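You operate a simulated robot arm through the tools that you are given. There is no shell and no other tool. Be economical: measure what you need, move in short steps, check, and stop when the job is done.

You run a simulated robot arm. Do the job below in one go: nothing can be reset, and whatever is moved stays where it is left.

TASK
Measure the bush beside the height gauge with the bench caliper and box it under the lid showing its size.
Fine: park the caliper jaw open again; all three lids on at the end.

It is judged by the outcome, as a careful person would: the job done as asked, and still so three seconds after it is handed in. It fails if anything else is knocked over, pushed out of place, dropped, spilled or broken. Lids that push on must go on centred and level and be pressed home; caps that screw on are set level and turned clockwise until they are tight.

THE ROBOT
A 7-joint arm with a two-finger parallel gripper, fixed in place. Base frame: the origin is at the foot of the arm, x ahead of it, y to its left, z up; the work surface is at about z = 800. Readings come in mm, rad, newtons and seconds.
With the tool pointing down near the work surface it reaches from about 360 to 780 mm from the base axis. Its first joint turns from -2.897 to 2.897 rad. Payload 3.91 kg.
The TCP is the grasp point between the finger pads, 30 mm short of the fingertips. In the tool frame z runs along the fingers and y along their closing line. Largest opening 110 mm; finger width 20, thickness 10; the body of the gripper, 48 by 112 mm, starts 55 mm behind the TCP.
Orientation is told as [roll, pitch, yaw] about the base's x, y, z axes, in that order, counted from this pose: with the fingers straight down and closing along the base's y, the tool's x points along the base's -x, its y along +y and its z along -z.

THE INTERFACE
- The arm moves only by the tool nudge_tool. Its argument "moves" is a list of rows, each an object (a shift or turn left out is 0, a gripper value left out holds the last) with "slide": the shift along the tool's x, y, z in mm, a list of three; "angular": the turn, a rotation vector about the tool's x, y, z in rad, a list of three; "hand": the gripper command, from -1 (fully open) to 1 (shut), values between in proportion. In form: [{"slide": [dx, dy, dz], "angular": [wx, wy, wz], "hand": hand}, ...]. A call has 1 to 10 rows; each row is the pose to reach, as a shift and turn from the pose commanded when the call began, along the tool's axes at that moment. Each row takes 0.2 s and may step no farther than 50 mm and 0.15 rad from the row before; otherwise, or with a gripper value out of range, the whole call is refused. Where a pose cannot be reached the arm comes as near as it can. A force on the tool above 50 N (or 10 N above the force at the start of the call, whichever is more), or a blocked arm, ends the call early, and 0.2 s more pass. Each finger travels about 153 mm/s and halts on what it meets, pressing with about 30 N; the grip force reading is that of the motor and also rises with nothing between the fingers. The clock runs only during rows and for 0.2 s after the last one: add rows that repeat a pose to give the fingers time. It gives the time, the measured TCP pose, the force on the tool (base axes), the opening and the grip force at its end, in the units of the frame above (readings bear some noise), with the torque about the TCP (base axes, N m) and any sound that the robot's microphone picked up.
- Cameras (640 x 400 px; columns grow to the right, rows downward): "scene" is fixed at [420.3, -648.4, 1548.6]; the picture's right is [0.98, -0.18, 0.00], its down [-0.14, -0.77, -0.62] and it looks along [0.11, 0.61, -0.78] (base axes); focal length 308 px, centre (320, 200). "wrist" rides on the gripper at [77, 7, -114] in the tool frame; the picture's right is [-0.09, 1.00, 0.00], its down [-0.80, -0.07, -0.59] and it looks along [-0.59, -0.05, 0.80] (tool axes); focal length 270 px, centre (320, 200). There is no depth. A picture from a camera that has moved, and an enlarged one, comes with that camera's place and axes in the base frame and with its lens. The place of the scene camera against the robot may be out by one fixed shift of up to 25 mm in any direction.
- camera(camera): a new picture of that camera. No time passes.
- raise_lower(by): slides the trunk up (or, below 0, down) by that many mm; the arm rides with it, the base frame stays. It gives what a move gives, with no picture.
- inspect(camera, box): a new picture of the part [left, top, right, bottom] of that camera's present view, enlarged. No time passes.
- job_done(): hands the job in; it is judged then, once.

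Work in short steps. Places have to be worked out from the pictures, the camera data and where the tool is seen: move nearer, look again, correct. Check each grasp and each placing, and mend what went wrong. You have 120 turns and 76 pictures in all, those below and enlarged ones among them. Open the gripper and draw the arm clear of the work before you hand the job in, unless the task says otherwise; then end with one line.

The tools are called after "Emit:" as name(argument=value, ...) on one line, values as JSON. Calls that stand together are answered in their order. nudge_tool: Moves the arm, as the interface text tells. Its arguments: {"type":"object","properties":{"moves":{"type":"array","items":{"type":"object","properties":{"slide":{"type":"array","items":{"type":"number"}},"angular":{"type":"array","items":{"type":"number"}},"hand":{"type":"number"}}}}},"required":["moves"]} The other tools are called the same way: raise_lower (by) slides the trunk up or down; camera (camera) takes a picture; inspect (camera, box) takes an enlarged picture of a part of a camera's view; job_done () hands the job in.

At the start:

```text
time_s: 0.0
position: [388.5, -202.7, 1052.5]
ee_rot: [-0.001, 0.0, 0.0]
ft_force: [0.3, -0.5, -1.6]
wrist_torque: [0.0, 0.03, 0.02]
finger_gap: 109.9
grasp_force: 0.0
trunk travel left (down, up): [-500.0, 110.0]
```

scene: 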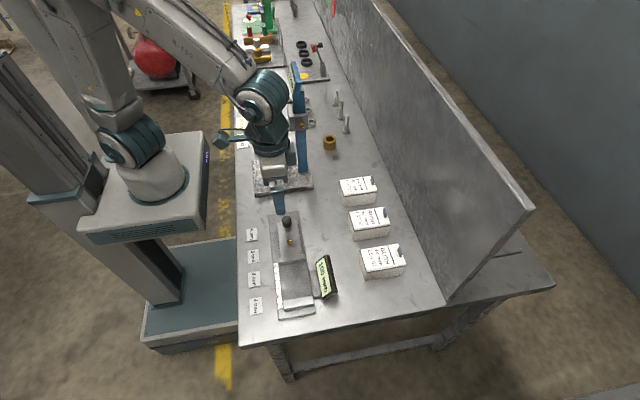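
wrist: 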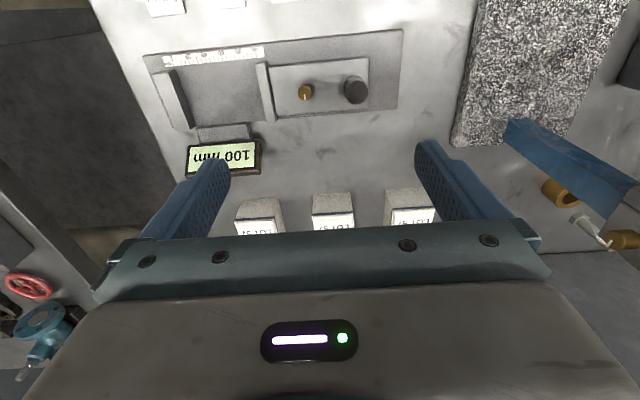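

The scene shows the bench caliper, three labelled boxes, and a brass bush near the height gauge. I'll take enlarged looks first.

Emit:
inspect(camera="scene", box=[230, 170, 420, 330])

Emit:
inspect(camera="scene", box=[230, 30, 390, 200])

Emit:
inspect(camera="wrist", box=[120, 0, 640, 260])

```text
2.50 times, centred on (325, 250) of scene
camera zoom: at [420.3, -648.4, 1548.6], right [0.98, -0.18, 0.0], down [-0.14, -0.77, -0.62], along [0.11, 0.61, -0.78], focal length 771 px, centre (308, 75)
```

zoom: 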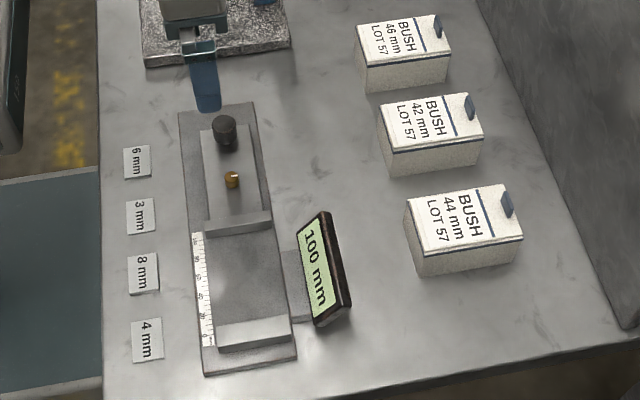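

```text
2.35 times, centred on (310, 115) of scene
camera zoom: at [420.3, -648.4, 1548.6], right [0.98, -0.18, 0.0], down [-0.14, -0.77, -0.62], along [0.11, 0.61, -0.78], focal length 725 px, centre (344, 400)
```

zoom: 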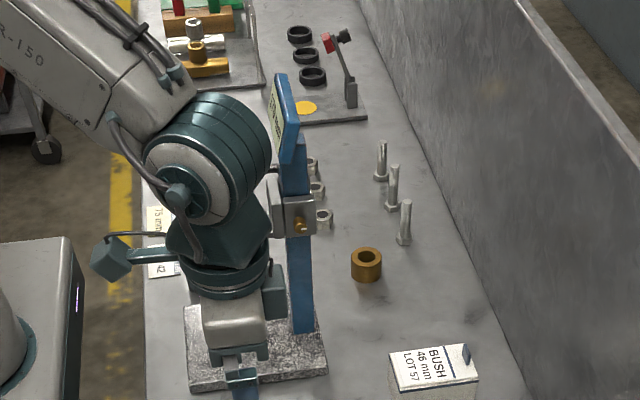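

```text
1.23 times, centred on (380, 130) of wrist
camera zoom: at [310.1, -196.2, 1167.2], right [0.09, 1.0, 0.0], down [0.8, -0.07, 0.59], along [0.59, -0.05, -0.8], focal length 333 px, centre (246, 286)
```

zoom: 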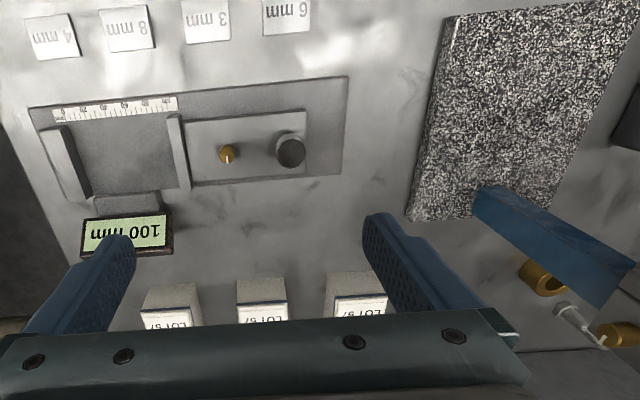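

Bush at roughly (590,160), the height gauge column is near (490,60) and tall, so the arm must go round it. I raise the trunk for a better overview.

Emit:
raise_lower(by=110)

Emit:
camera(camera="wrist")

Emit:
camera(camera="scene")

```text
time_s: 1.4
position: [389.3, -203.4, 1161.8]
ee_rot: [0.001, 0.0, 0.0]
ft_force: [0.4, -0.3, 0.6]
wrist_torque: [0.0, -0.03, -0.01]
finger_gap: 110.0
grasp_force: 0.0
trunk travel left (down, up): [-610.0, 0.0]
```

```text
70 pictures are left
camera wrist: at [310.2, -196.2, 1277.2], right [0.09, 1.0, 0.0], down [0.8, -0.07, 0.59], along [0.59, -0.05, -0.8], focal length 270 px, centre (320, 200)
```

wrist: 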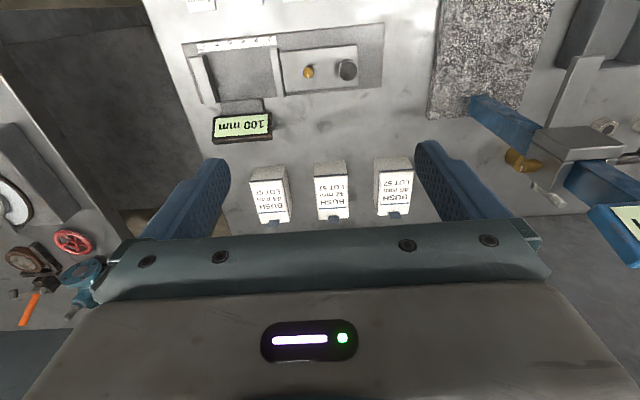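

```text
69 pictures are left
```

scene: 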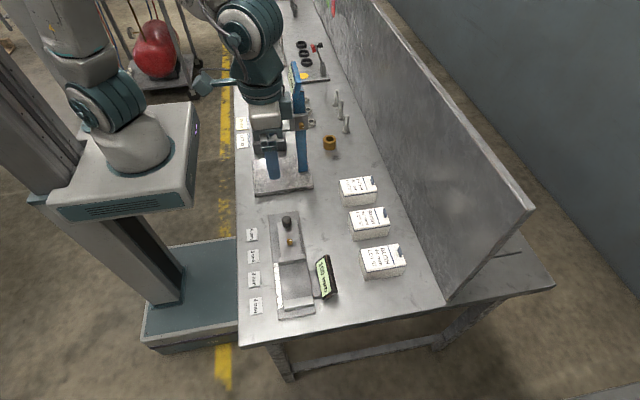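

I zoom on the height gauge to see its outline and the free corridor.

Emit:
inspect(camera="scene", box=[230, 50, 390, 200])

Emit:
inspect(camera="wrist", box=[420, 0, 640, 270])

```text
2.67 times, centred on (310, 125) of scene
camera zoom: at [420.3, -648.4, 1548.6], right [0.98, -0.18, 0.0], down [-0.14, -0.77, -0.62], along [0.11, 0.61, -0.78], focal length 822 px, centre (347, 400)
```

zoom: 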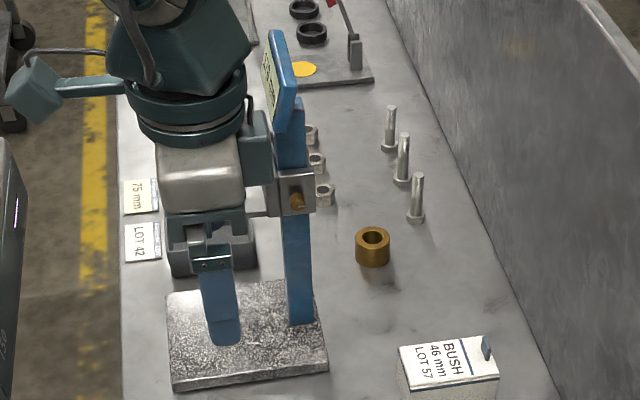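

```text
1.48 times, centred on (530, 135) of wrist
camera zoom: at [310.2, -196.2, 1277.2], right [0.09, 1.0, 0.0], down [0.8, -0.07, 0.59], along [0.59, -0.05, -0.8], focal length 400 px, centre (9, 296)
```

zoom: 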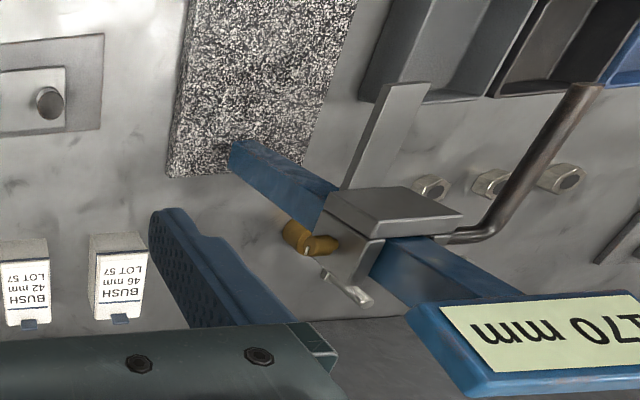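

The gauge column stands around x 460–495, y 40–70, up to z≈1190. I lift and retract, then will sweep round inside of it.

Emit:
nudge_tool(moves=[{"slide": [20, 0, -40]}, {"slide": [40, 0, -80]}, {"slide": [40, 40, -90]}, {"slide": [40, 80, -90]}])

Emit:
camera(camera="wrist")

Emit:
camera(camera="scene")

```text
time_s: 2.4
position: [348.4, -123.9, 1253.2]
ee_rot: [-0.001, 0.002, 0.001]
ft_force: [-0.1, 0.5, -0.4]
wrist_torque: [-0.03, -0.02, -0.01]
finger_gap: 110.1
grasp_force: 0.1
trunk travel left (down, up): [-610.0, 0.0]
```

```text
66 pictures are left
camera wrist: at [268.5, -118.2, 1368.2], right [0.09, 1.0, 0.0], down [0.8, -0.07, 0.59], along [0.59, -0.05, -0.8], focal length 270 px, centre (320, 200)
```

wrist: 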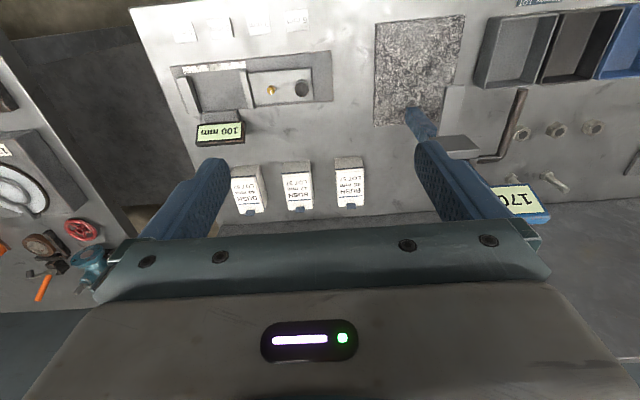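

```text
65 pictures are left
```

scene: 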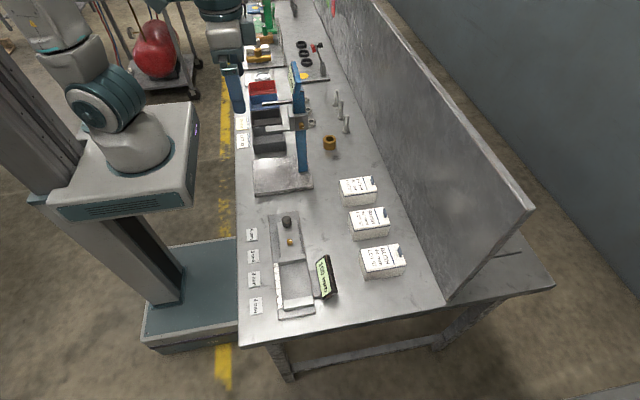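

A rod is attached to the gauge slider; I zoom to fix its position.

Emit:
inspect(camera="scene", box=[230, 50, 360, 200])

Emit:
inspect(camera="wrist", box=[370, 0, 640, 240])

```text
2.67 times, centred on (295, 125) of scene
camera zoom: at [420.3, -648.4, 1548.6], right [0.98, -0.18, 0.0], down [-0.14, -0.77, -0.62], along [0.11, 0.61, -0.78], focal length 822 px, centre (387, 400)
```

zoom: 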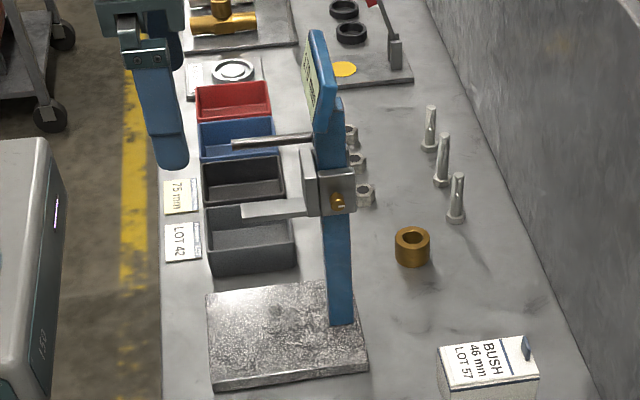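

```text
1.67 times, centred on (505, 120) of wrist
camera zoom: at [268.5, -118.2, 1368.2], right [0.09, 1.0, 0.0], down [0.8, -0.07, 0.59], along [0.59, -0.05, -0.8], focal length 450 px, centre (12, 333)
```

zoom: 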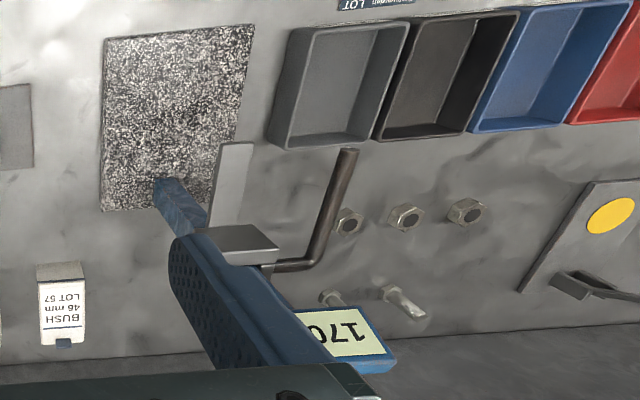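

Rod lies about x 395–490, y≈160, z≈990, so I'll approach the bush from the +y side with a tilted tool. First the sweep round at z≈1250.

Emit:
nudge_tool(moves=[{"slide": [0, 45, 0]}, {"slide": [0, 90, 0]}, {"slide": [0, 135, 0]}, {"slide": [0, 180, 0]}, {"slide": [0, 225, 0]}, {"slide": [0, 270, 0]}, {"slide": [0, 315, 0]}, {"slide": [0, 360, 0]}, {"slide": [0, 405, 0]}])

Emit:
camera(camera="wrist")

```text
time_s: 4.4
position: [351.1, 284.8, 1253.0]
ee_rot: [-0.002, 0.001, -0.001]
ft_force: [0.5, -0.6, -0.2]
wrist_torque: [-0.02, 0.01, -0.01]
finger_gap: 109.8
grasp_force: 0.0
trunk travel left (down, up): [-610.0, 0.0]
```

```text
62 pictures are left
camera wrist: at [273.3, 291.6, 1367.6], right [0.09, 1.0, 0.0], down [0.8, -0.07, 0.59], along [0.59, -0.05, -0.8], focal length 270 px, centre (320, 200)
```

wrist: 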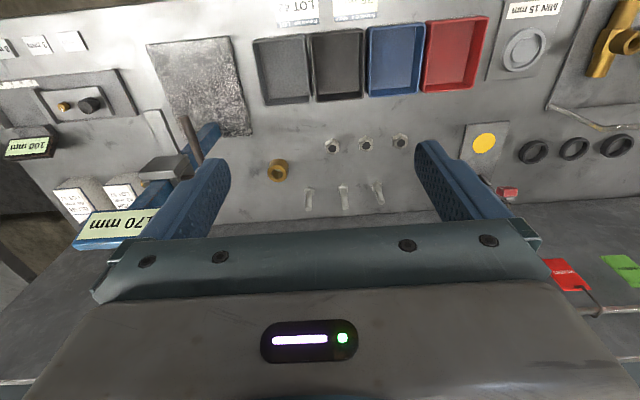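

Bush now seen clearly at about (576,167). I yaw the hand +90° (fingers closing along x), moving outward a little while high.

Emit:
nudge_tool(moves=[{"slide": [-10, 5, 0], "angular": [0, 0, -0.15]}, {"slide": [-20, 10, 0], "angular": [0, 0, -0.3]}, {"slide": [-30, 15, 0], "angular": [0, 0, -0.45]}, {"slide": [-40, 20, 0], "angular": [0, 0, -0.6]}, {"slide": [-50, 25, 0], "angular": [0, 0, -0.75]}, {"slide": [-60, 30, 0], "angular": [0, 0, -0.9]}, {"slide": [-70, 35, 0], "angular": [0, 0, -1.05]}, {"slide": [-80, 40, 0], "angular": [0, 0, -1.2]}, {"slide": [-90, 45, 0], "angular": [0, 0, -1.35]}, {"slide": [-100, 50, 0], "angular": [0, 0, -1.5]}])

```text
time_s: 6.6
position: [448.6, 333.3, 1250.6]
ee_rot: [0.0, 0.001, 1.504]
ft_force: [-0.2, -0.4, 0.2]
wrist_torque: [0.01, 0.04, -0.04]
finger_gap: 110.0
grasp_force: 0.1
trunk travel left (down, up): [-610.0, 0.0]
```

Finish the yaw and move out to x≈575, still high, then view.

Emit:
nudge_tool(moves=[{"slide": [0, -40, 0], "angular": [0, 0, -0.067]}, {"slide": [0, -80, 20], "angular": [0, 0, -0.067]}, {"slide": [0, -120, 40], "angular": [0, 0, -0.067]}])

Emit:
camera(camera="scene")

```text
time_s: 7.4
position: [568.5, 320.4, 1213.1]
ee_rot: [0.001, 0.001, 1.566]
ft_force: [-0.9, 0.2, -0.6]
wrist_torque: [0.03, 0.02, 0.01]
finger_gap: 109.9
grasp_force: 0.1
trunk travel left (down, up): [-610.0, 0.0]
```

```text
61 pictures are left
```

scene: 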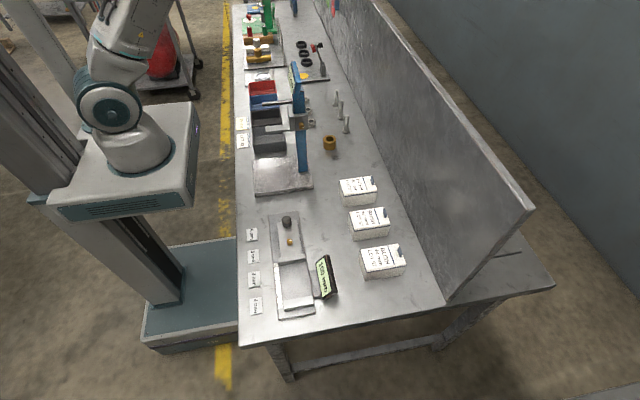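

Now tilt the tool so the fingers point toward −y and descend toward a hover above/behind the bush.

Emit:
nudge_tool(moves=[{"slide": [0, -7, 30], "angular": [0, 0.13, 0]}, {"slide": [0, -7, 70], "angular": [0, 0.26, 0]}, {"slide": [10, -7, 110], "angular": [0, 0.39, 0]}, {"slide": [20, -7, 150], "angular": [0, 0.52, 0]}, {"slide": [40, -7, 190], "angular": [0, 0.65, 0]}])

Emit:
camera(camera="wrist")

Emit:
camera(camera="scene")

```text
time_s: 8.6
position: [578.9, 285.0, 1020.4]
ee_rot: [0.0, 0.654, 1.569]
ft_force: [-0.4, 0.9, -0.1]
wrist_torque: [-0.01, 0.02, 0.0]
finger_gap: 110.1
grasp_force: 0.1
trunk travel left (down, up): [-610.0, 0.0]
```

```text
60 pictures are left
camera wrist: at [570.7, 293.4, 1159.2], right [-1.0, 0.07, -0.05], down [0.07, 1.0, -0.01], along [0.05, -0.02, -1.0], focal length 270 px, centre (320, 200)
```

wrist: 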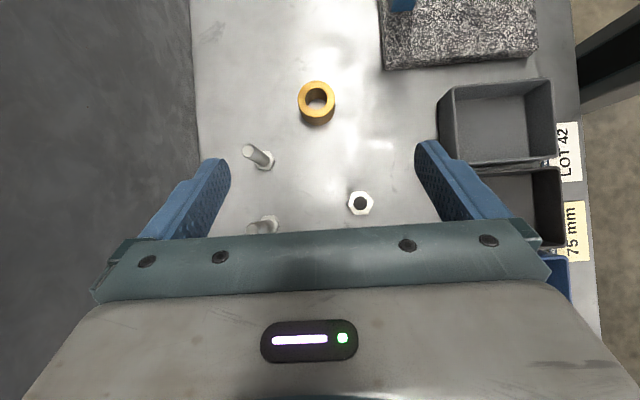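

```text
59 pictures are left
```

scene: 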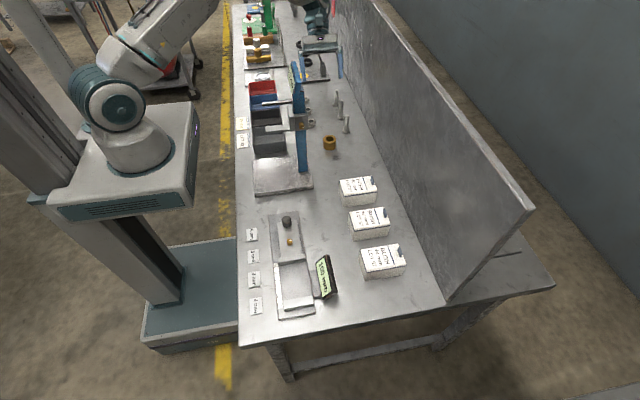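

Bush at about (579,161), top z≈835; bolt at (656,235). Narrow the fingers to ~77 mm and descend along the tilted axis partway.

Emit:
nudge_tool(moves=[{"slide": [-21, 0, 20], "hand": -0.4}, {"slide": [-21, 0, 65], "hand": -0.4}, {"slide": [-21, 0, 110], "hand": -0.4}, {"slide": [-21, 0, 150], "hand": -0.4}])

Emit:
camera(camera="wrist")

Emit:
camera(camera="scene")

```text
time_s: 9.6
position: [573.8, 211.8, 890.1]
ee_rot: [0.001, 0.65, 1.566]
ft_force: [0.3, -0.7, 1.3]
wrist_torque: [0.0, 0.02, -0.01]
finger_gap: 76.9
grasp_force: 0.1
trunk travel left (down, up): [-610.0, 0.0]
```

```text
58 pictures are left
camera wrist: at [566.9, 219.8, 1028.7], right [-1.0, 0.07, -0.05], down [0.07, 1.0, -0.01], along [0.05, -0.02, -1.0], focal length 270 px, centre (320, 200)
```

wrist: 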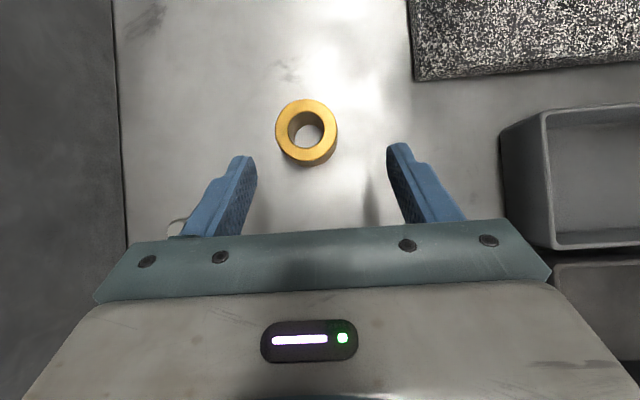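

```text
57 pictures are left
```

scene: 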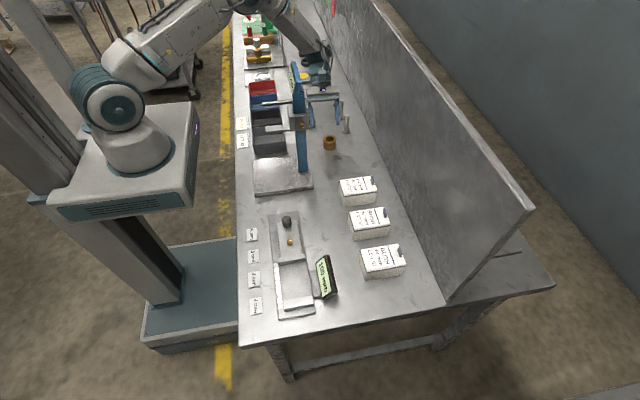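

Bush at about (582,165), I'm ~8 mm off in x. Shift, then descend along the axis to grasp height.

Emit:
nudge_tool(moves=[{"slide": [-3, -8, 0]}, {"slide": [-3, -8, 30]}, {"slide": [-3, -8, 55]}, {"slide": [-3, -8, 67]}])

Emit:
camera(camera="wrist")

```text
time_s: 10.6
position: [582.8, 173.4, 835.1]
ee_rot: [0.0, 0.651, 1.568]
ft_force: [0.0, 0.2, 0.0]
wrist_torque: [-0.04, 0.02, 0.03]
finger_gap: 77.3
grasp_force: 0.1
trunk travel left (down, up): [-610.0, 0.0]
```

```text
56 pictures are left
camera wrist: at [574.9, 180.8, 973.8], right [-1.0, 0.07, -0.05], down [0.07, 1.0, -0.01], along [0.05, -0.02, -1.0], focal length 270 px, centre (320, 200)
```

wrist: 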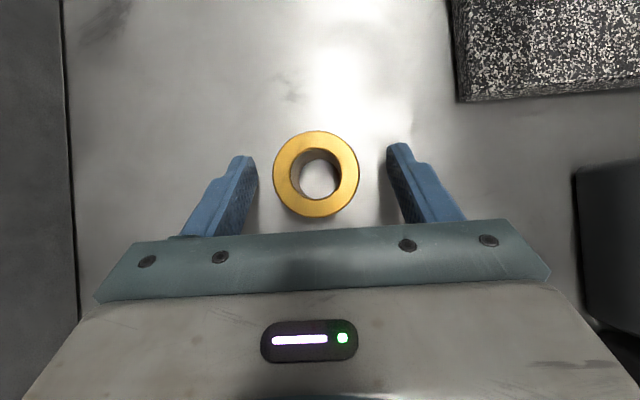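

Well centred. Close the fingers.

Emit:
nudge_tool(moves=[{"hand": 1}, {"hand": 1}, {"hand": 1}])

```text
time_s: 11.4
position: [582.8, 174.1, 834.8]
ee_rot: [-0.001, 0.651, 1.567]
ft_force: [0.7, 0.0, 1.0]
wrist_torque: [-0.05, -0.02, 0.03]
finger_gap: 45.7
grasp_force: 29.8
trunk travel left (down, up): [-610.0, 0.0]
```

Gripped (gap ≈45.7). Lift straight up, then back away along the axis.

Emit:
nudge_tool(moves=[{"slide": [12, 0, -16]}, {"slide": [36, 0, -48]}, {"slide": [36, 0, -90]}, {"slide": [36, 0, -135]}, {"slide": [36, 0, -180]}, {"slide": [36, 0, -225]}])

Emit:
camera(camera="wrist")

```text
time_s: 12.8
position: [582.1, 280.5, 1039.5]
ee_rot: [0.0, 0.652, 1.57]
ft_force: [0.3, 0.7, -2.3]
wrist_torque: [0.01, -0.01, 0.01]
finger_gap: 45.1
grasp_force: 30.1
trunk travel left (down, up): [-610.0, 0.0]
```

```text
55 pictures are left
camera wrist: at [574.6, 288.1, 1177.1], right [-1.0, 0.07, -0.05], down [0.07, 1.0, -0.01], along [0.05, -0.02, -1.0], focal length 270 px, centre (320, 200)
```

wrist: 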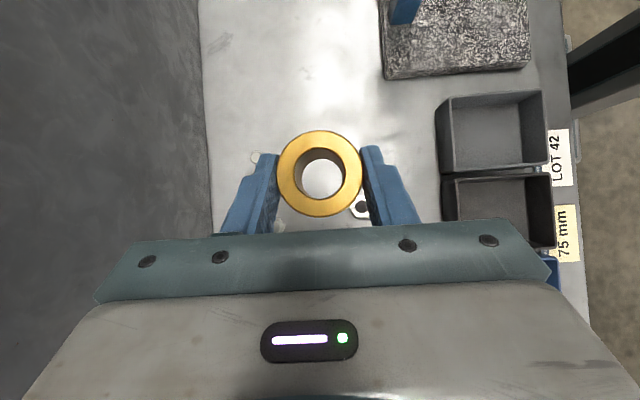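

Bush held upright. Straighten the tool while rising.

Emit:
nudge_tool(moves=[{"slide": [16, 0, -35], "angular": [0, -0.13, 0]}, {"slide": [33, 0, -70], "angular": [0, -0.26, 0]}, {"slide": [50, 0, -105], "angular": [0, -0.39, 0]}, {"slide": [66, 0, -140], "angular": [0, -0.52, 0]}, {"slide": [83, 0, -175], "angular": [0, -0.652, 0]}])

```text
time_s: 14.0
position: [584.6, 319.3, 1228.0]
ee_rot: [0.0, -0.004, 1.567]
ft_force: [-0.3, -0.4, -1.1]
wrist_torque: [-0.04, -0.01, 0.01]
finger_gap: 45.5
grasp_force: 29.9
trunk travel left (down, up): [-610.0, 0.0]
```

Retract inward to x≈350 at z≈1260.

Emit:
nudge_tool(moves=[{"slide": [0, 47, -8]}, {"slide": [0, 94, -16]}, {"slide": [0, 141, -24]}, {"slide": [0, 188, -32]}, {"slide": [0, 235, -40]}])

```text
time_s: 15.2
position: [346.4, 318.8, 1266.6]
ee_rot: [-0.002, -0.003, 1.569]
ft_force: [-0.1, 0.2, -1.5]
wrist_torque: [-0.01, -0.02, -0.02]
finger_gap: 45.4
grasp_force: 30.6
trunk travel left (down, up): [-610.0, 0.0]
```

Sweep back toward −y inside of the gauge.

Emit:
nudge_tool(moves=[{"slide": [45, 0, 0]}, {"slide": [90, 0, 0]}, {"slide": [135, 0, 0]}, {"slide": [180, 0, 0]}, {"slide": [225, 0, 0]}, {"slide": [270, 0, 0]}, {"slide": [315, 0, 0]}, {"slide": [360, 0, 0]}, {"slide": [405, 0, 0]}, {"slide": [450, 0, 0]}])

Emit:
camera(camera="scene")

```text
time_s: 17.4
position: [345.8, -131.0, 1264.2]
ee_rot: [0.001, -0.003, 1.569]
ft_force: [-0.5, 0.0, -0.9]
wrist_torque: [0.0, -0.02, 0.04]
finger_gap: 45.5
grasp_force: 30.1
trunk travel left (down, up): [-610.0, 0.0]
```

```text
54 pictures are left
```

scene: 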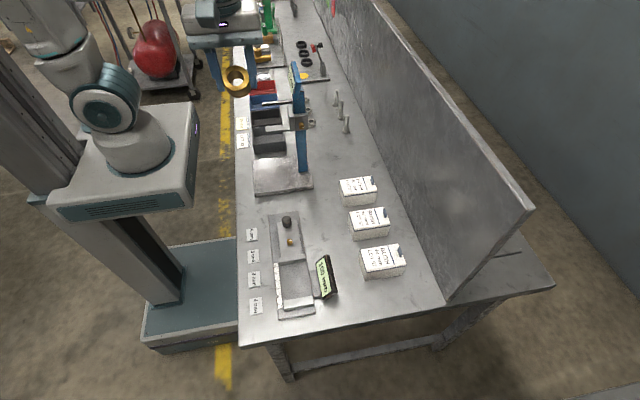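

Now tilt again (so the bush is upright) and move to a hover above the caliper for a close look.

Emit:
nudge_tool(moves=[{"slide": [20, -8, 35], "angular": [0, 0.11, 0]}, {"slide": [40, -16, 70], "angular": [0, 0.22, 0]}, {"slide": [60, -24, 105], "angular": [0, 0.33, 0]}, {"slide": [80, -32, 140], "angular": [0, 0.44, 0]}, {"slide": [100, -40, 175], "angular": [0, 0.55, 0]}, {"slide": [115, -46, 210], "angular": [0, 0.655, 0]}])

Emit:
camera(camera="wrist")

Emit:
camera(camera="scene")

```text
time_s: 18.8
position: [393.3, -246.2, 1050.6]
ee_rot: [0.001, 0.654, 1.57]
ft_force: [-0.7, -0.5, -1.4]
wrist_torque: [-0.01, -0.01, 0.01]
finger_gap: 45.3
grasp_force: 30.1
trunk travel left (down, up): [-610.0, 0.0]
```

```text
53 pictures are left
camera wrist: at [383.9, -237.3, 1189.7], right [-1.0, 0.07, -0.05], down [0.07, 1.0, -0.01], along [0.05, -0.02, -1.0], focal length 270 px, centre (320, 200)
```

wrist: 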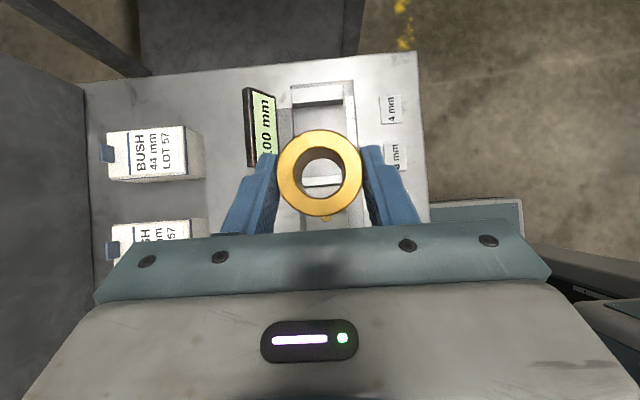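

```text
52 pictures are left
```

scene: 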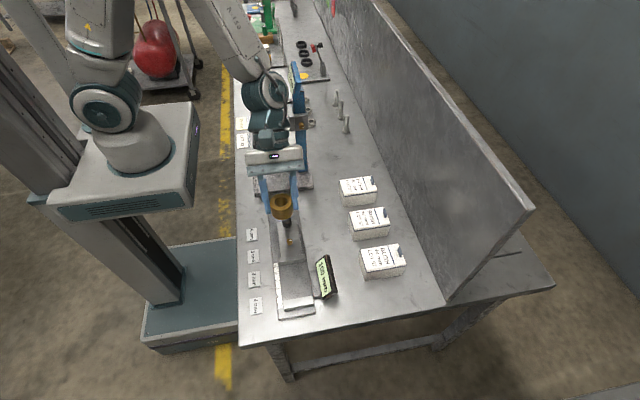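

Jaw faces appear at y≈−371 (fixed) and ≈−270 (moving), centre x≈388. Move over to y≈−334 and come down vertically to just above the jaws.

Emit:
nudge_tool(moves=[{"slide": [35, 2, 27]}, {"slide": [70, 4, 53]}, {"slide": [45, 4, 86]}, {"slide": [20, 4, 119]}, {"slide": [-5, 4, 151]}, {"slide": [-30, 4, 184]}])

Emit:
camera(camera="wrist")

Emit:
inspect(camera="scene", box=[230, 180, 390, 330])

```text
time_s: 20.2
position: [388.4, -334.3, 887.1]
ee_rot: [-0.001, 0.653, 1.568]
ft_force: [0.0, -0.3, -2.1]
wrist_torque: [0.01, -0.01, 0.02]
finger_gap: 45.6
grasp_force: 30.1
trunk travel left (down, up): [-610.0, 0.0]
```

```text
51 pictures are left
camera wrist: at [380.7, -325.0, 1026.1], right [-1.0, 0.07, -0.05], down [0.07, 1.0, -0.01], along [0.05, -0.02, -1.0], focal length 270 px, centre (320, 200)
```

wrist: 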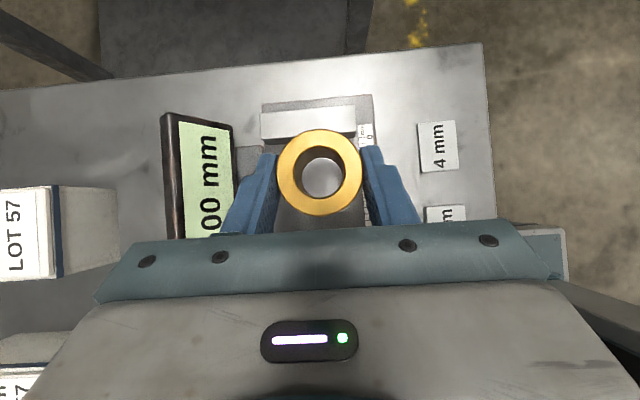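

```text
2.67 times, centred on (310, 255) of scene
camera zoom: at [420.3, -648.4, 1548.6], right [0.98, -0.18, 0.0], down [-0.14, -0.77, -0.62], along [0.11, 0.61, -0.78], focal length 822 px, centre (347, 53)
```

zoom: 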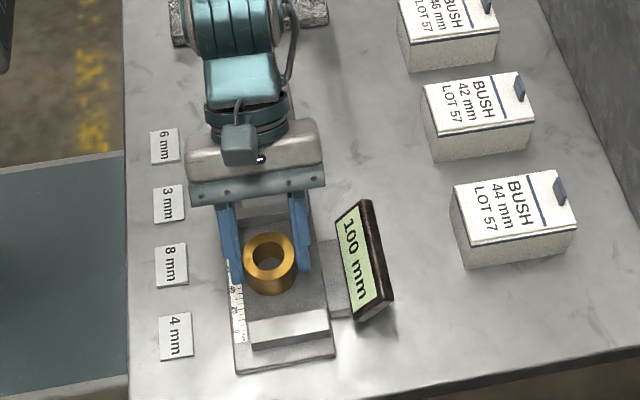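

Alignment looks fine. Lower 28 mm, then feel for the bed.

Emit:
nudge_tool(moves=[{"slide": [-9, 0, 12]}, {"slide": [-17, 0, 22.2]}, {"slide": [-19.5, 0, 25.4]}])

Emit:
inspect(camera="scene", box=[250, 220, 350, 320])

```text
time_s: 21.0
position: [388.4, -334.8, 858.8]
ee_rot: [0.001, 0.653, 1.567]
ft_force: [0.6, -0.1, -1.9]
wrist_torque: [0.04, 0.01, 0.0]
finger_gap: 45.2
grasp_force: 30.0
trunk travel left (down, up): [-610.0, 0.0]
```

```text
4.00 times, centred on (300, 270) of scene
camera zoom: at [420.3, -648.4, 1548.6], right [0.98, -0.18, 0.0], down [-0.14, -0.77, -0.62], along [0.11, 0.61, -0.78], focal length 1233 px, centre (400, -80)
```

zoom: 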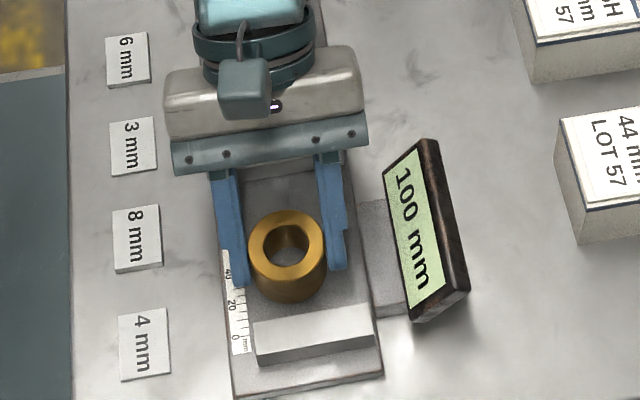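

Lower in small steps watching the force.

Emit:
nudge_tool(moves=[{"slide": [-2.4, 0, 3.2]}, {"slide": [-3.6, 0, 4.8]}, {"slide": [-3.6, 0, 4.8]}])

```text
time_s: 21.8
position: [389.1, -333.7, 851.6]
ee_rot: [0.0, 0.653, 1.565]
ft_force: [0.2, 0.7, -1.7]
wrist_torque: [0.03, -0.02, -0.01]
finger_gap: 45.3
grasp_force: 30.0
trunk travel left (down, up): [-610.0, 0.0]
```

Emit:
nudge_tool(moves=[{"slide": [-1.2, 0, 1.6]}, {"slide": [-1.8, 0, 2.4]}, {"slide": [-1.8, 0, 2.4]}])

```text
time_s: 22.6
position: [389.4, -332.0, 849.3]
ee_rot: [-0.001, 0.652, 1.567]
ft_force: [-0.2, -0.1, -0.6]
wrist_torque: [0.06, 0.0, 0.02]
finger_gap: 45.6
grasp_force: 29.9
trunk travel left (down, up): [-610.0, 0.0]
```

No contact yet; continue 2 mm more.

Emit:
nudge_tool(moves=[{"slide": [-0.6, 0, 0.8]}, {"slide": [-1.2, 0, 1.6]}, {"slide": [-1.2, 0, 1.6]}])

Emit:
inspect(camera="scene", box=[250, 220, 350, 320])

```text
time_s: 23.4
position: [388.9, -332.3, 847.7]
ee_rot: [-0.001, 0.656, 1.566]
ft_force: [-0.4, 1.3, 8.7]
wrist_torque: [0.17, 0.05, -0.01]
finger_gap: 45.6
grasp_force: 30.2
trunk travel left (down, up): [-610.0, 0.0]
```

```text
4.00 times, centred on (300, 270) of scene
camera zoom: at [420.3, -648.4, 1548.6], right [0.98, -0.18, 0.0], down [-0.14, -0.77, -0.62], along [0.11, 0.61, -0.78], focal length 1233 px, centre (400, -80)
```

zoom: 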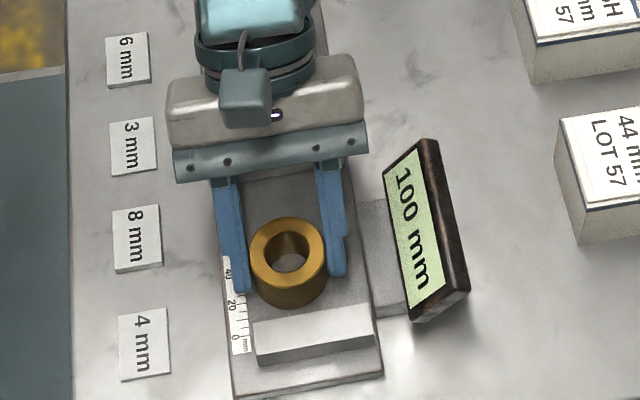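

Contact on the bed (z≈812). Release gently to ~62 mm and back off along the axis.

Emit:
nudge_tool(moves=[{"hand": -0.13}, {"hand": -0.13}, {"slide": [0, 0, -20], "hand": -0.13}, {"slide": [0, 0, -60], "hand": -0.13}, {"slide": [0, 0, -105], "hand": -0.13}])

Emit:
camera(camera="wrist")

```text
time_s: 24.6
position: [386.1, -268.4, 932.0]
ee_rot: [-0.002, 0.653, 1.569]
ft_force: [0.4, 0.2, 0.8]
wrist_torque: [0.01, -0.03, -0.01]
finger_gap: 62.0
grasp_force: 0.1
trunk travel left (down, up): [-610.0, 0.0]
```

```text
47 pictures are left
camera wrist: at [378.1, -261.6, 1070.1], right [-1.0, 0.07, -0.05], down [0.07, 1.0, -0.01], along [0.05, -0.02, -1.0], focal length 270 px, centre (320, 200)
```

wrist: 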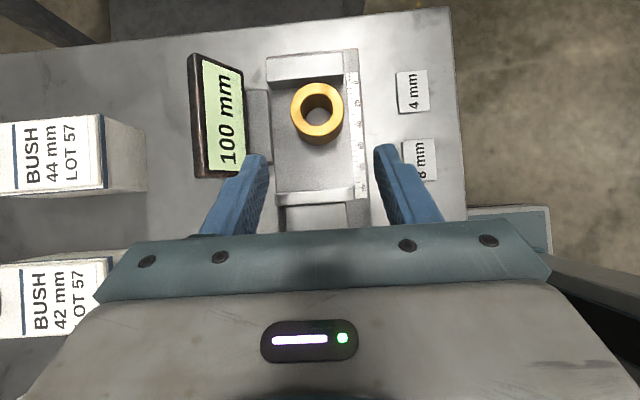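

Bush stands well between the jaws. Now straighten up and move above the slider knob to look at it.

Emit:
nudge_tool(moves=[{"slide": [-8, -1, -24], "angular": [0, -0.13, 0]}, {"slide": [-16, -2, -47], "angular": [0, -0.26, 0]}, {"slide": [-24, -3, -70], "angular": [0, -0.39, 0]}, {"slide": [-32, -4, -94], "angular": [0, -0.52, 0]}, {"slide": [-40, -5, -117], "angular": [0, -0.653, 0]}])

Emit:
camera(camera="wrist")

Emit:
inspect(camera="scene", box=[250, 200, 350, 320])

```text
time_s: 25.8
position: [391.4, -167.5, 999.9]
ee_rot: [0.001, -0.003, 1.568]
ft_force: [-0.3, 0.1, -0.3]
wrist_torque: [-0.02, 0.0, -0.02]
finger_gap: 62.3
grasp_force: 0.1
trunk travel left (down, up): [-610.0, 0.0]
```

```text
46 pictures are left
camera wrist: at [384.0, -244.6, 1114.2], right [-1.0, 0.09, 0.0], down [0.07, 0.8, 0.6], along [0.05, 0.59, -0.8], focal length 270 px, centre (320, 200)
```

wrist: 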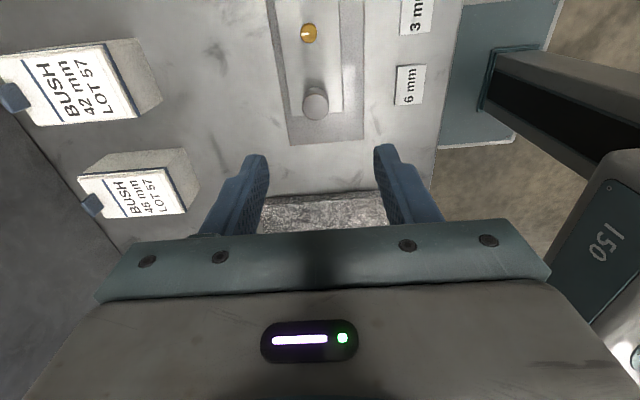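

```text
3.33 times, centred on (300, 260) of scene
camera zoom: at [420.3, -648.4, 1548.6], right [0.98, -0.18, 0.0], down [-0.14, -0.77, -0.62], along [0.11, 0.61, -0.78], focal length 1028 px, centre (387, 0)
```

zoom: 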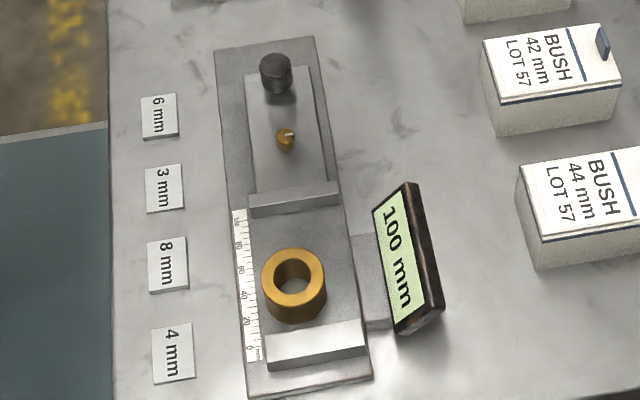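

I zoom on the brass piece to see whether it is a lock.

Emit:
inspect(camera="wrist", box=[260, 0, 380, 140])

Emit:
inspect(camera="scene", box=[270, 205, 310, 250])

```text
2.86 times, centred on (320, 70) of wrist
camera zoom: at [384.0, -244.6, 1114.2], right [-1.0, 0.09, 0.0], down [0.07, 0.8, 0.6], along [0.05, 0.59, -0.8], focal length 772 px, centre (320, 571)
```

zoom: 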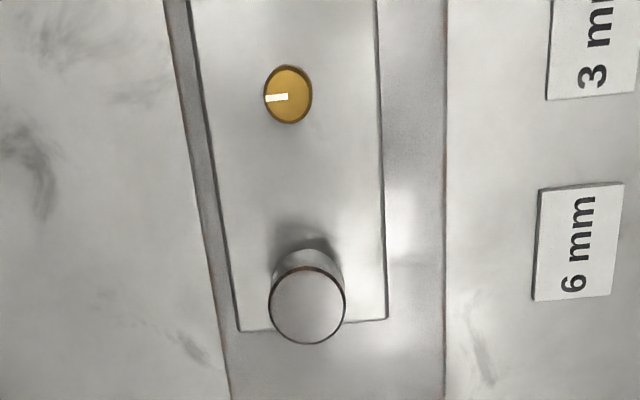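

```text
8.89 times, centred on (290, 228) of scene
camera zoom: at [420.3, -648.4, 1548.6], right [0.98, -0.18, 0.0], down [-0.14, -0.77, -0.62], along [0.11, 0.61, -0.78], focal length 2740 px, centre (587, -44)
```

zoom: 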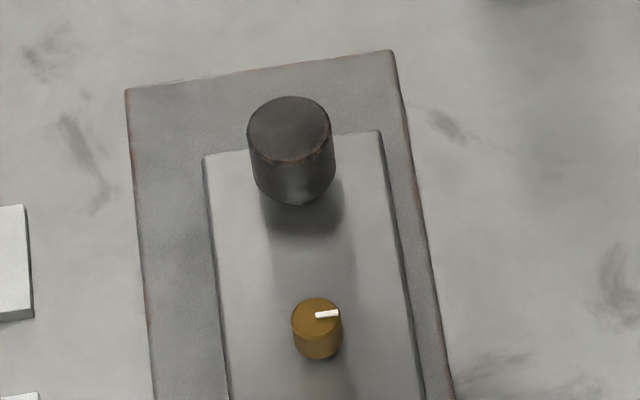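

The brass thumbscrew may be a lock; I'll try the slider first. Descend over the knob at (395,−166).

Emit:
nudge_tool(moves=[{"slide": [-1.5, -3.5, 45]}, {"slide": [-1.5, -3.5, 90]}, {"slide": [-1.5, -3.5, 125]}, {"slide": [-1.5, -3.5, 132]}])

Emit:
camera(camera="wrist")

Emit:
inspect(camera="scene", box=[250, 180, 350, 280])

```text
time_s: 26.8
position: [397.9, -166.1, 867.3]
ee_rot: [0.001, -0.001, 1.566]
ft_force: [-0.2, 0.1, -0.5]
wrist_torque: [-0.02, 0.04, 0.01]
finger_gap: 62.4
grasp_force: 0.1
trunk travel left (down, up): [-610.0, 0.0]
```

```text
42 pictures are left
camera wrist: at [389.1, -242.9, 982.4], right [-1.0, 0.09, 0.0], down [0.07, 0.8, 0.59], along [0.06, 0.59, -0.8], focal length 270 px, centre (320, 200)
```

wrist: 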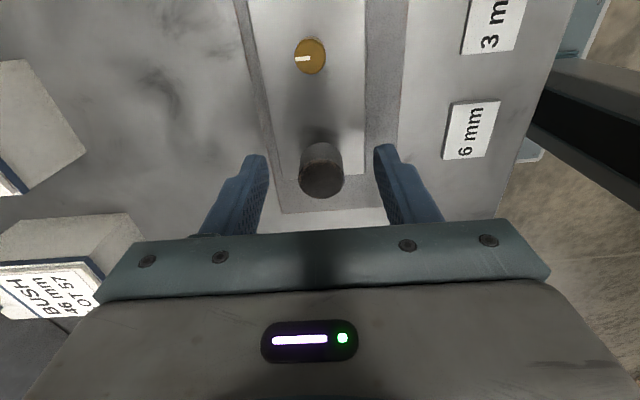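

```text
4.00 times, centred on (300, 230) of scene
camera zoom: at [420.3, -648.4, 1548.6], right [0.98, -0.18, 0.0], down [-0.14, -0.77, -0.62], along [0.11, 0.61, -0.78], focal length 1233 px, centre (400, 80)
```

zoom: 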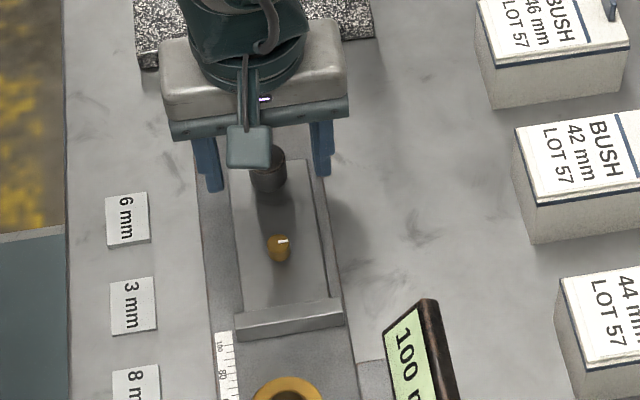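

Knob at about (397,−161). Shift 4 mm, lower 6 mm and grip it.

Emit:
nudge_tool(moves=[{"slide": [-4, 0, 0]}, {"slide": [-4, 0, 6]}, {"slide": [-4, 0, 6], "hand": 1}, {"slide": [-4, 0, 6], "hand": 1}, {"slide": [-4, 0, 6], "hand": 1}])

```text
time_s: 28.0
position: [397.4, -160.4, 861.5]
ee_rot: [0.001, -0.001, 1.568]
ft_force: [0.5, 1.2, -5.0]
wrist_torque: [0.05, -0.64, 0.0]
finger_gap: 25.5
grasp_force: 45.3
trunk travel left (down, up): [-610.0, 0.0]
```

Gripped the knob (25.5 mm). Try moving it 10 mm toward the fixed jaw.

Emit:
nudge_tool(moves=[{"slide": [3, 0, 0]}, {"slide": [6, 0, 0]}, {"slide": [10, 0, 0]}])

Emit:
inspect(camera="scene", box=[250, 200, 350, 320])

```text
time_s: 28.8
position: [398.2, -173.1, 861.7]
ee_rot: [-0.003, 0.003, 1.564]
ft_force: [2.8, -3.5, 17.5]
wrist_torque: [-0.09, 0.68, -0.05]
finger_gap: 25.5
grasp_force: 45.1
trunk travel left (down, up): [-610.0, 0.0]
```

```text
3.33 times, centred on (300, 260) of scene
camera zoom: at [420.3, -648.4, 1548.6], right [0.98, -0.18, 0.0], down [-0.14, -0.77, -0.62], along [0.11, 0.61, -0.78], focal length 1028 px, centre (387, 0)
```

zoom: 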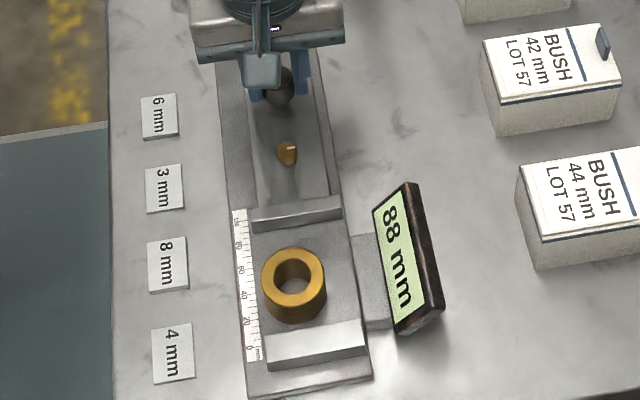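

Slider runs freely (display 88 mm). Continue another 30 mm.

Emit:
nudge_tool(moves=[{"slide": [8, 0, 0]}, {"slide": [16, 0, 0]}, {"slide": [23, 0, 0]}, {"slide": [30, 0, 0]}])

Emit:
inspect(camera="scene", box=[250, 200, 350, 320])

```text
time_s: 29.8
position: [396.1, -202.0, 861.2]
ee_rot: [0.001, 0.0, 1.569]
ft_force: [3.8, -3.7, 13.4]
wrist_torque: [0.02, 0.3, 0.01]
finger_gap: 25.4
grasp_force: 44.9
trunk travel left (down, up): [-610.0, 0.0]
```

```text
3.33 times, centred on (300, 260) of scene
camera zoom: at [420.3, -648.4, 1548.6], right [0.98, -0.18, 0.0], down [-0.14, -0.77, -0.62], along [0.11, 0.61, -0.78], focal length 1028 px, centre (387, 0)
```

zoom: 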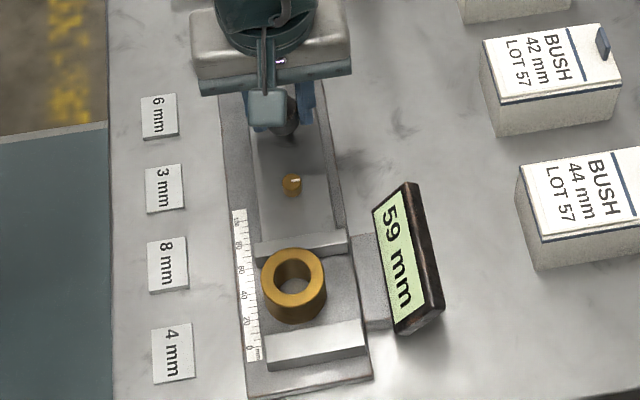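

Display 59 mm. Continue in small steps until the jaw stops on the bush.

Emit:
nudge_tool(moves=[{"slide": [3, 0, 0]}, {"slide": [6, 0, 0]}, {"slide": [8, 0, 0]}, {"slide": [10, 0, 0]}, {"slide": [11, 0, 0]}])

Emit:
inspect(camera="scene", box=[250, 200, 350, 320])

```text
time_s: 31.0
position: [397.4, -212.1, 862.1]
ee_rot: [-0.001, 0.001, 1.568]
ft_force: [3.8, -2.3, 2.9]
wrist_torque: [-0.89, -0.76, 0.13]
finger_gap: 25.3
grasp_force: 45.5
trunk travel left (down, up): [-610.0, 0.0]
```

```text
3.33 times, centred on (300, 260) of scene
camera zoom: at [420.3, -648.4, 1548.6], right [0.98, -0.18, 0.0], down [-0.14, -0.77, -0.62], along [0.11, 0.61, -0.78], focal length 1028 px, centre (387, 0)
```

zoom: 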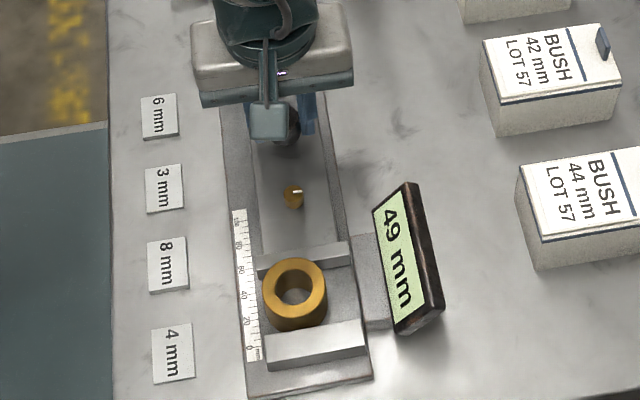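

49 mm and closing. Go on in 1 mm steps.

Emit:
nudge_tool(moves=[{"slide": [1, 0, 0]}, {"slide": [2, 0, 0]}, {"slide": [3, 0, 0]}, {"slide": [4, 0, 0]}])

Emit:
inspect(camera="scene", box=[250, 200, 350, 320])

```text
time_s: 32.0
position: [397.2, -215.2, 860.4]
ee_rot: [0.0, -0.001, 1.569]
ft_force: [8.2, 2.9, 4.1]
wrist_torque: [-0.73, -0.62, -0.2]
finger_gap: 25.6
grasp_force: 45.5
trunk travel left (down, up): [-610.0, 0.0]
```

```text
3.33 times, centred on (300, 260) of scene
camera zoom: at [420.3, -648.4, 1548.6], right [0.98, -0.18, 0.0], down [-0.14, -0.77, -0.62], along [0.11, 0.61, -0.78], focal length 1028 px, centre (387, 0)
```

zoom: 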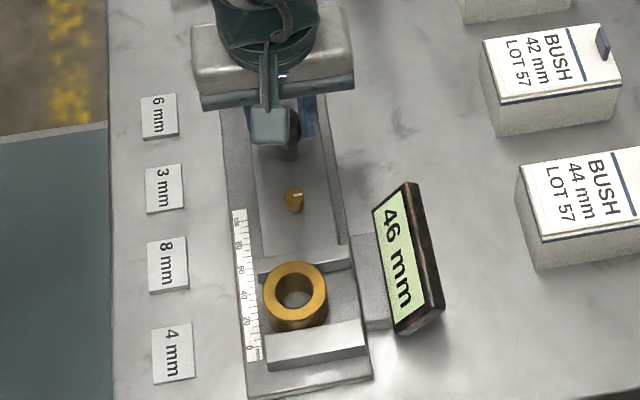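

Reads 46; push a bit further to be sure it has stopped against both jaws.

Emit:
nudge_tool(moves=[{"slide": [1, 0, 0]}, {"slide": [2, 0, 0]}, {"slide": [3, 0, 0]}])

Emit:
inspect(camera="scene", box=[270, 240, 350, 310])

```text
time_s: 32.8
position: [396.7, -215.5, 861.1]
ee_rot: [-0.001, 0.001, 1.571]
ft_force: [12.4, 26.3, 12.5]
wrist_torque: [1.44, 0.27, 0.02]
finger_gap: 25.5
grasp_force: 45.2
trunk travel left (down, up): [-610.0, 0.0]
```

```text
5.71 times, centred on (310, 275) of scene
camera zoom: at [420.3, -648.4, 1548.6], right [0.98, -0.18, 0.0], down [-0.14, -0.77, -0.62], along [0.11, 0.61, -0.78], focal length 1762 px, centre (377, -229)
```

zoom: 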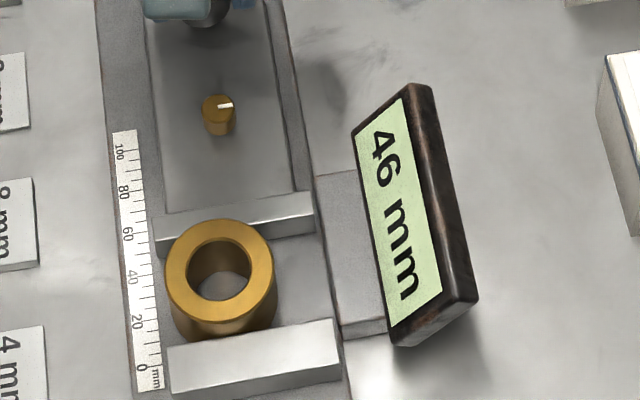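

Firm stop at 46 mm: the bush is 46. Park the jaw open again.

Emit:
nudge_tool(moves=[{"slide": [-5, 0, 0]}, {"slide": [-13, 0, 0]}, {"slide": [-21, 0, 0]}, {"slide": [-29, 0, 0]}, {"slide": [-37, 0, 0]}, {"slide": [-45, 0, 0]}, {"slide": [-51, 0, 0]}, {"slide": [-56, 0, 0]}])

Emit:
inspect(camera="scene", box=[250, 200, 350, 320])

```text
time_s: 34.6
position: [395.6, -160.8, 861.4]
ee_rot: [0.001, -0.003, 1.569]
ft_force: [8.3, 5.8, -4.0]
wrist_torque: [-0.29, -0.68, 0.06]
finger_gap: 25.4
grasp_force: 45.1
trunk travel left (down, up): [-610.0, 0.0]
```

```text
3.33 times, centred on (300, 260) of scene
camera zoom: at [420.3, -648.4, 1548.6], right [0.98, -0.18, 0.0], down [-0.14, -0.77, -0.62], along [0.11, 0.61, -0.78], focal length 1028 px, centre (387, 0)
```

zoom: 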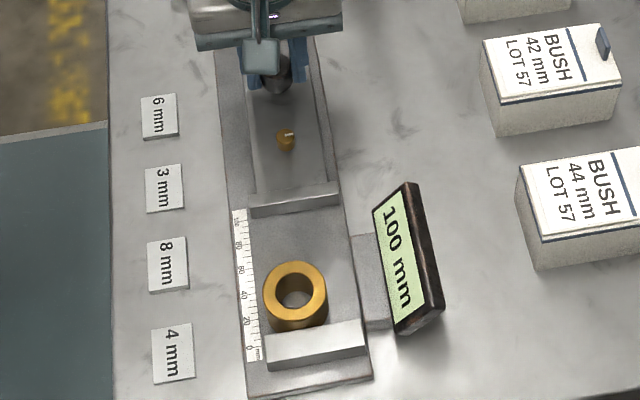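

Jaw parked at 100 mm. Release the knob, rise, and head toward the 46 box for a look.

Emit:
nudge_tool(moves=[{"hand": -0.2}, {"hand": -0.2}, {"slide": [0, 0, -40], "hand": -0.2}, {"slide": [0, 0, -85], "hand": -0.2}, {"slide": [0, 0, -130], "hand": -0.2}, {"slide": [10, -40, -150]}, {"slide": [20, -80, -150]}])

Emit:
camera(camera="scene")

```text
time_s: 36.2
position: [479.3, -183.5, 1010.9]
ee_rot: [0.0, 0.0, 1.567]
ft_force: [0.7, -0.4, 0.0]
wrist_torque: [0.01, 0.02, 0.02]
finger_gap: 65.9
grasp_force: 0.1
trunk travel left (down, up): [-610.0, 0.0]
```

```text
34 pictures are left
```

scene: 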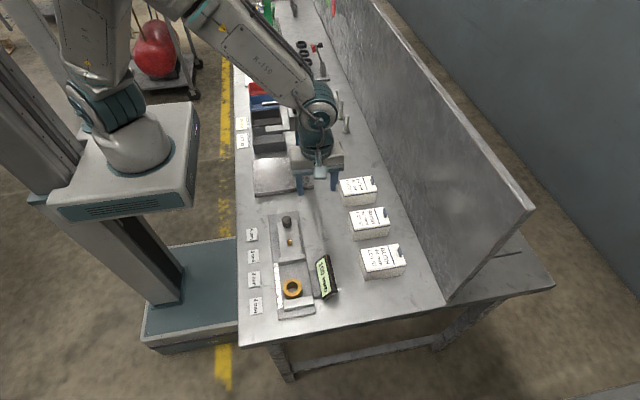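

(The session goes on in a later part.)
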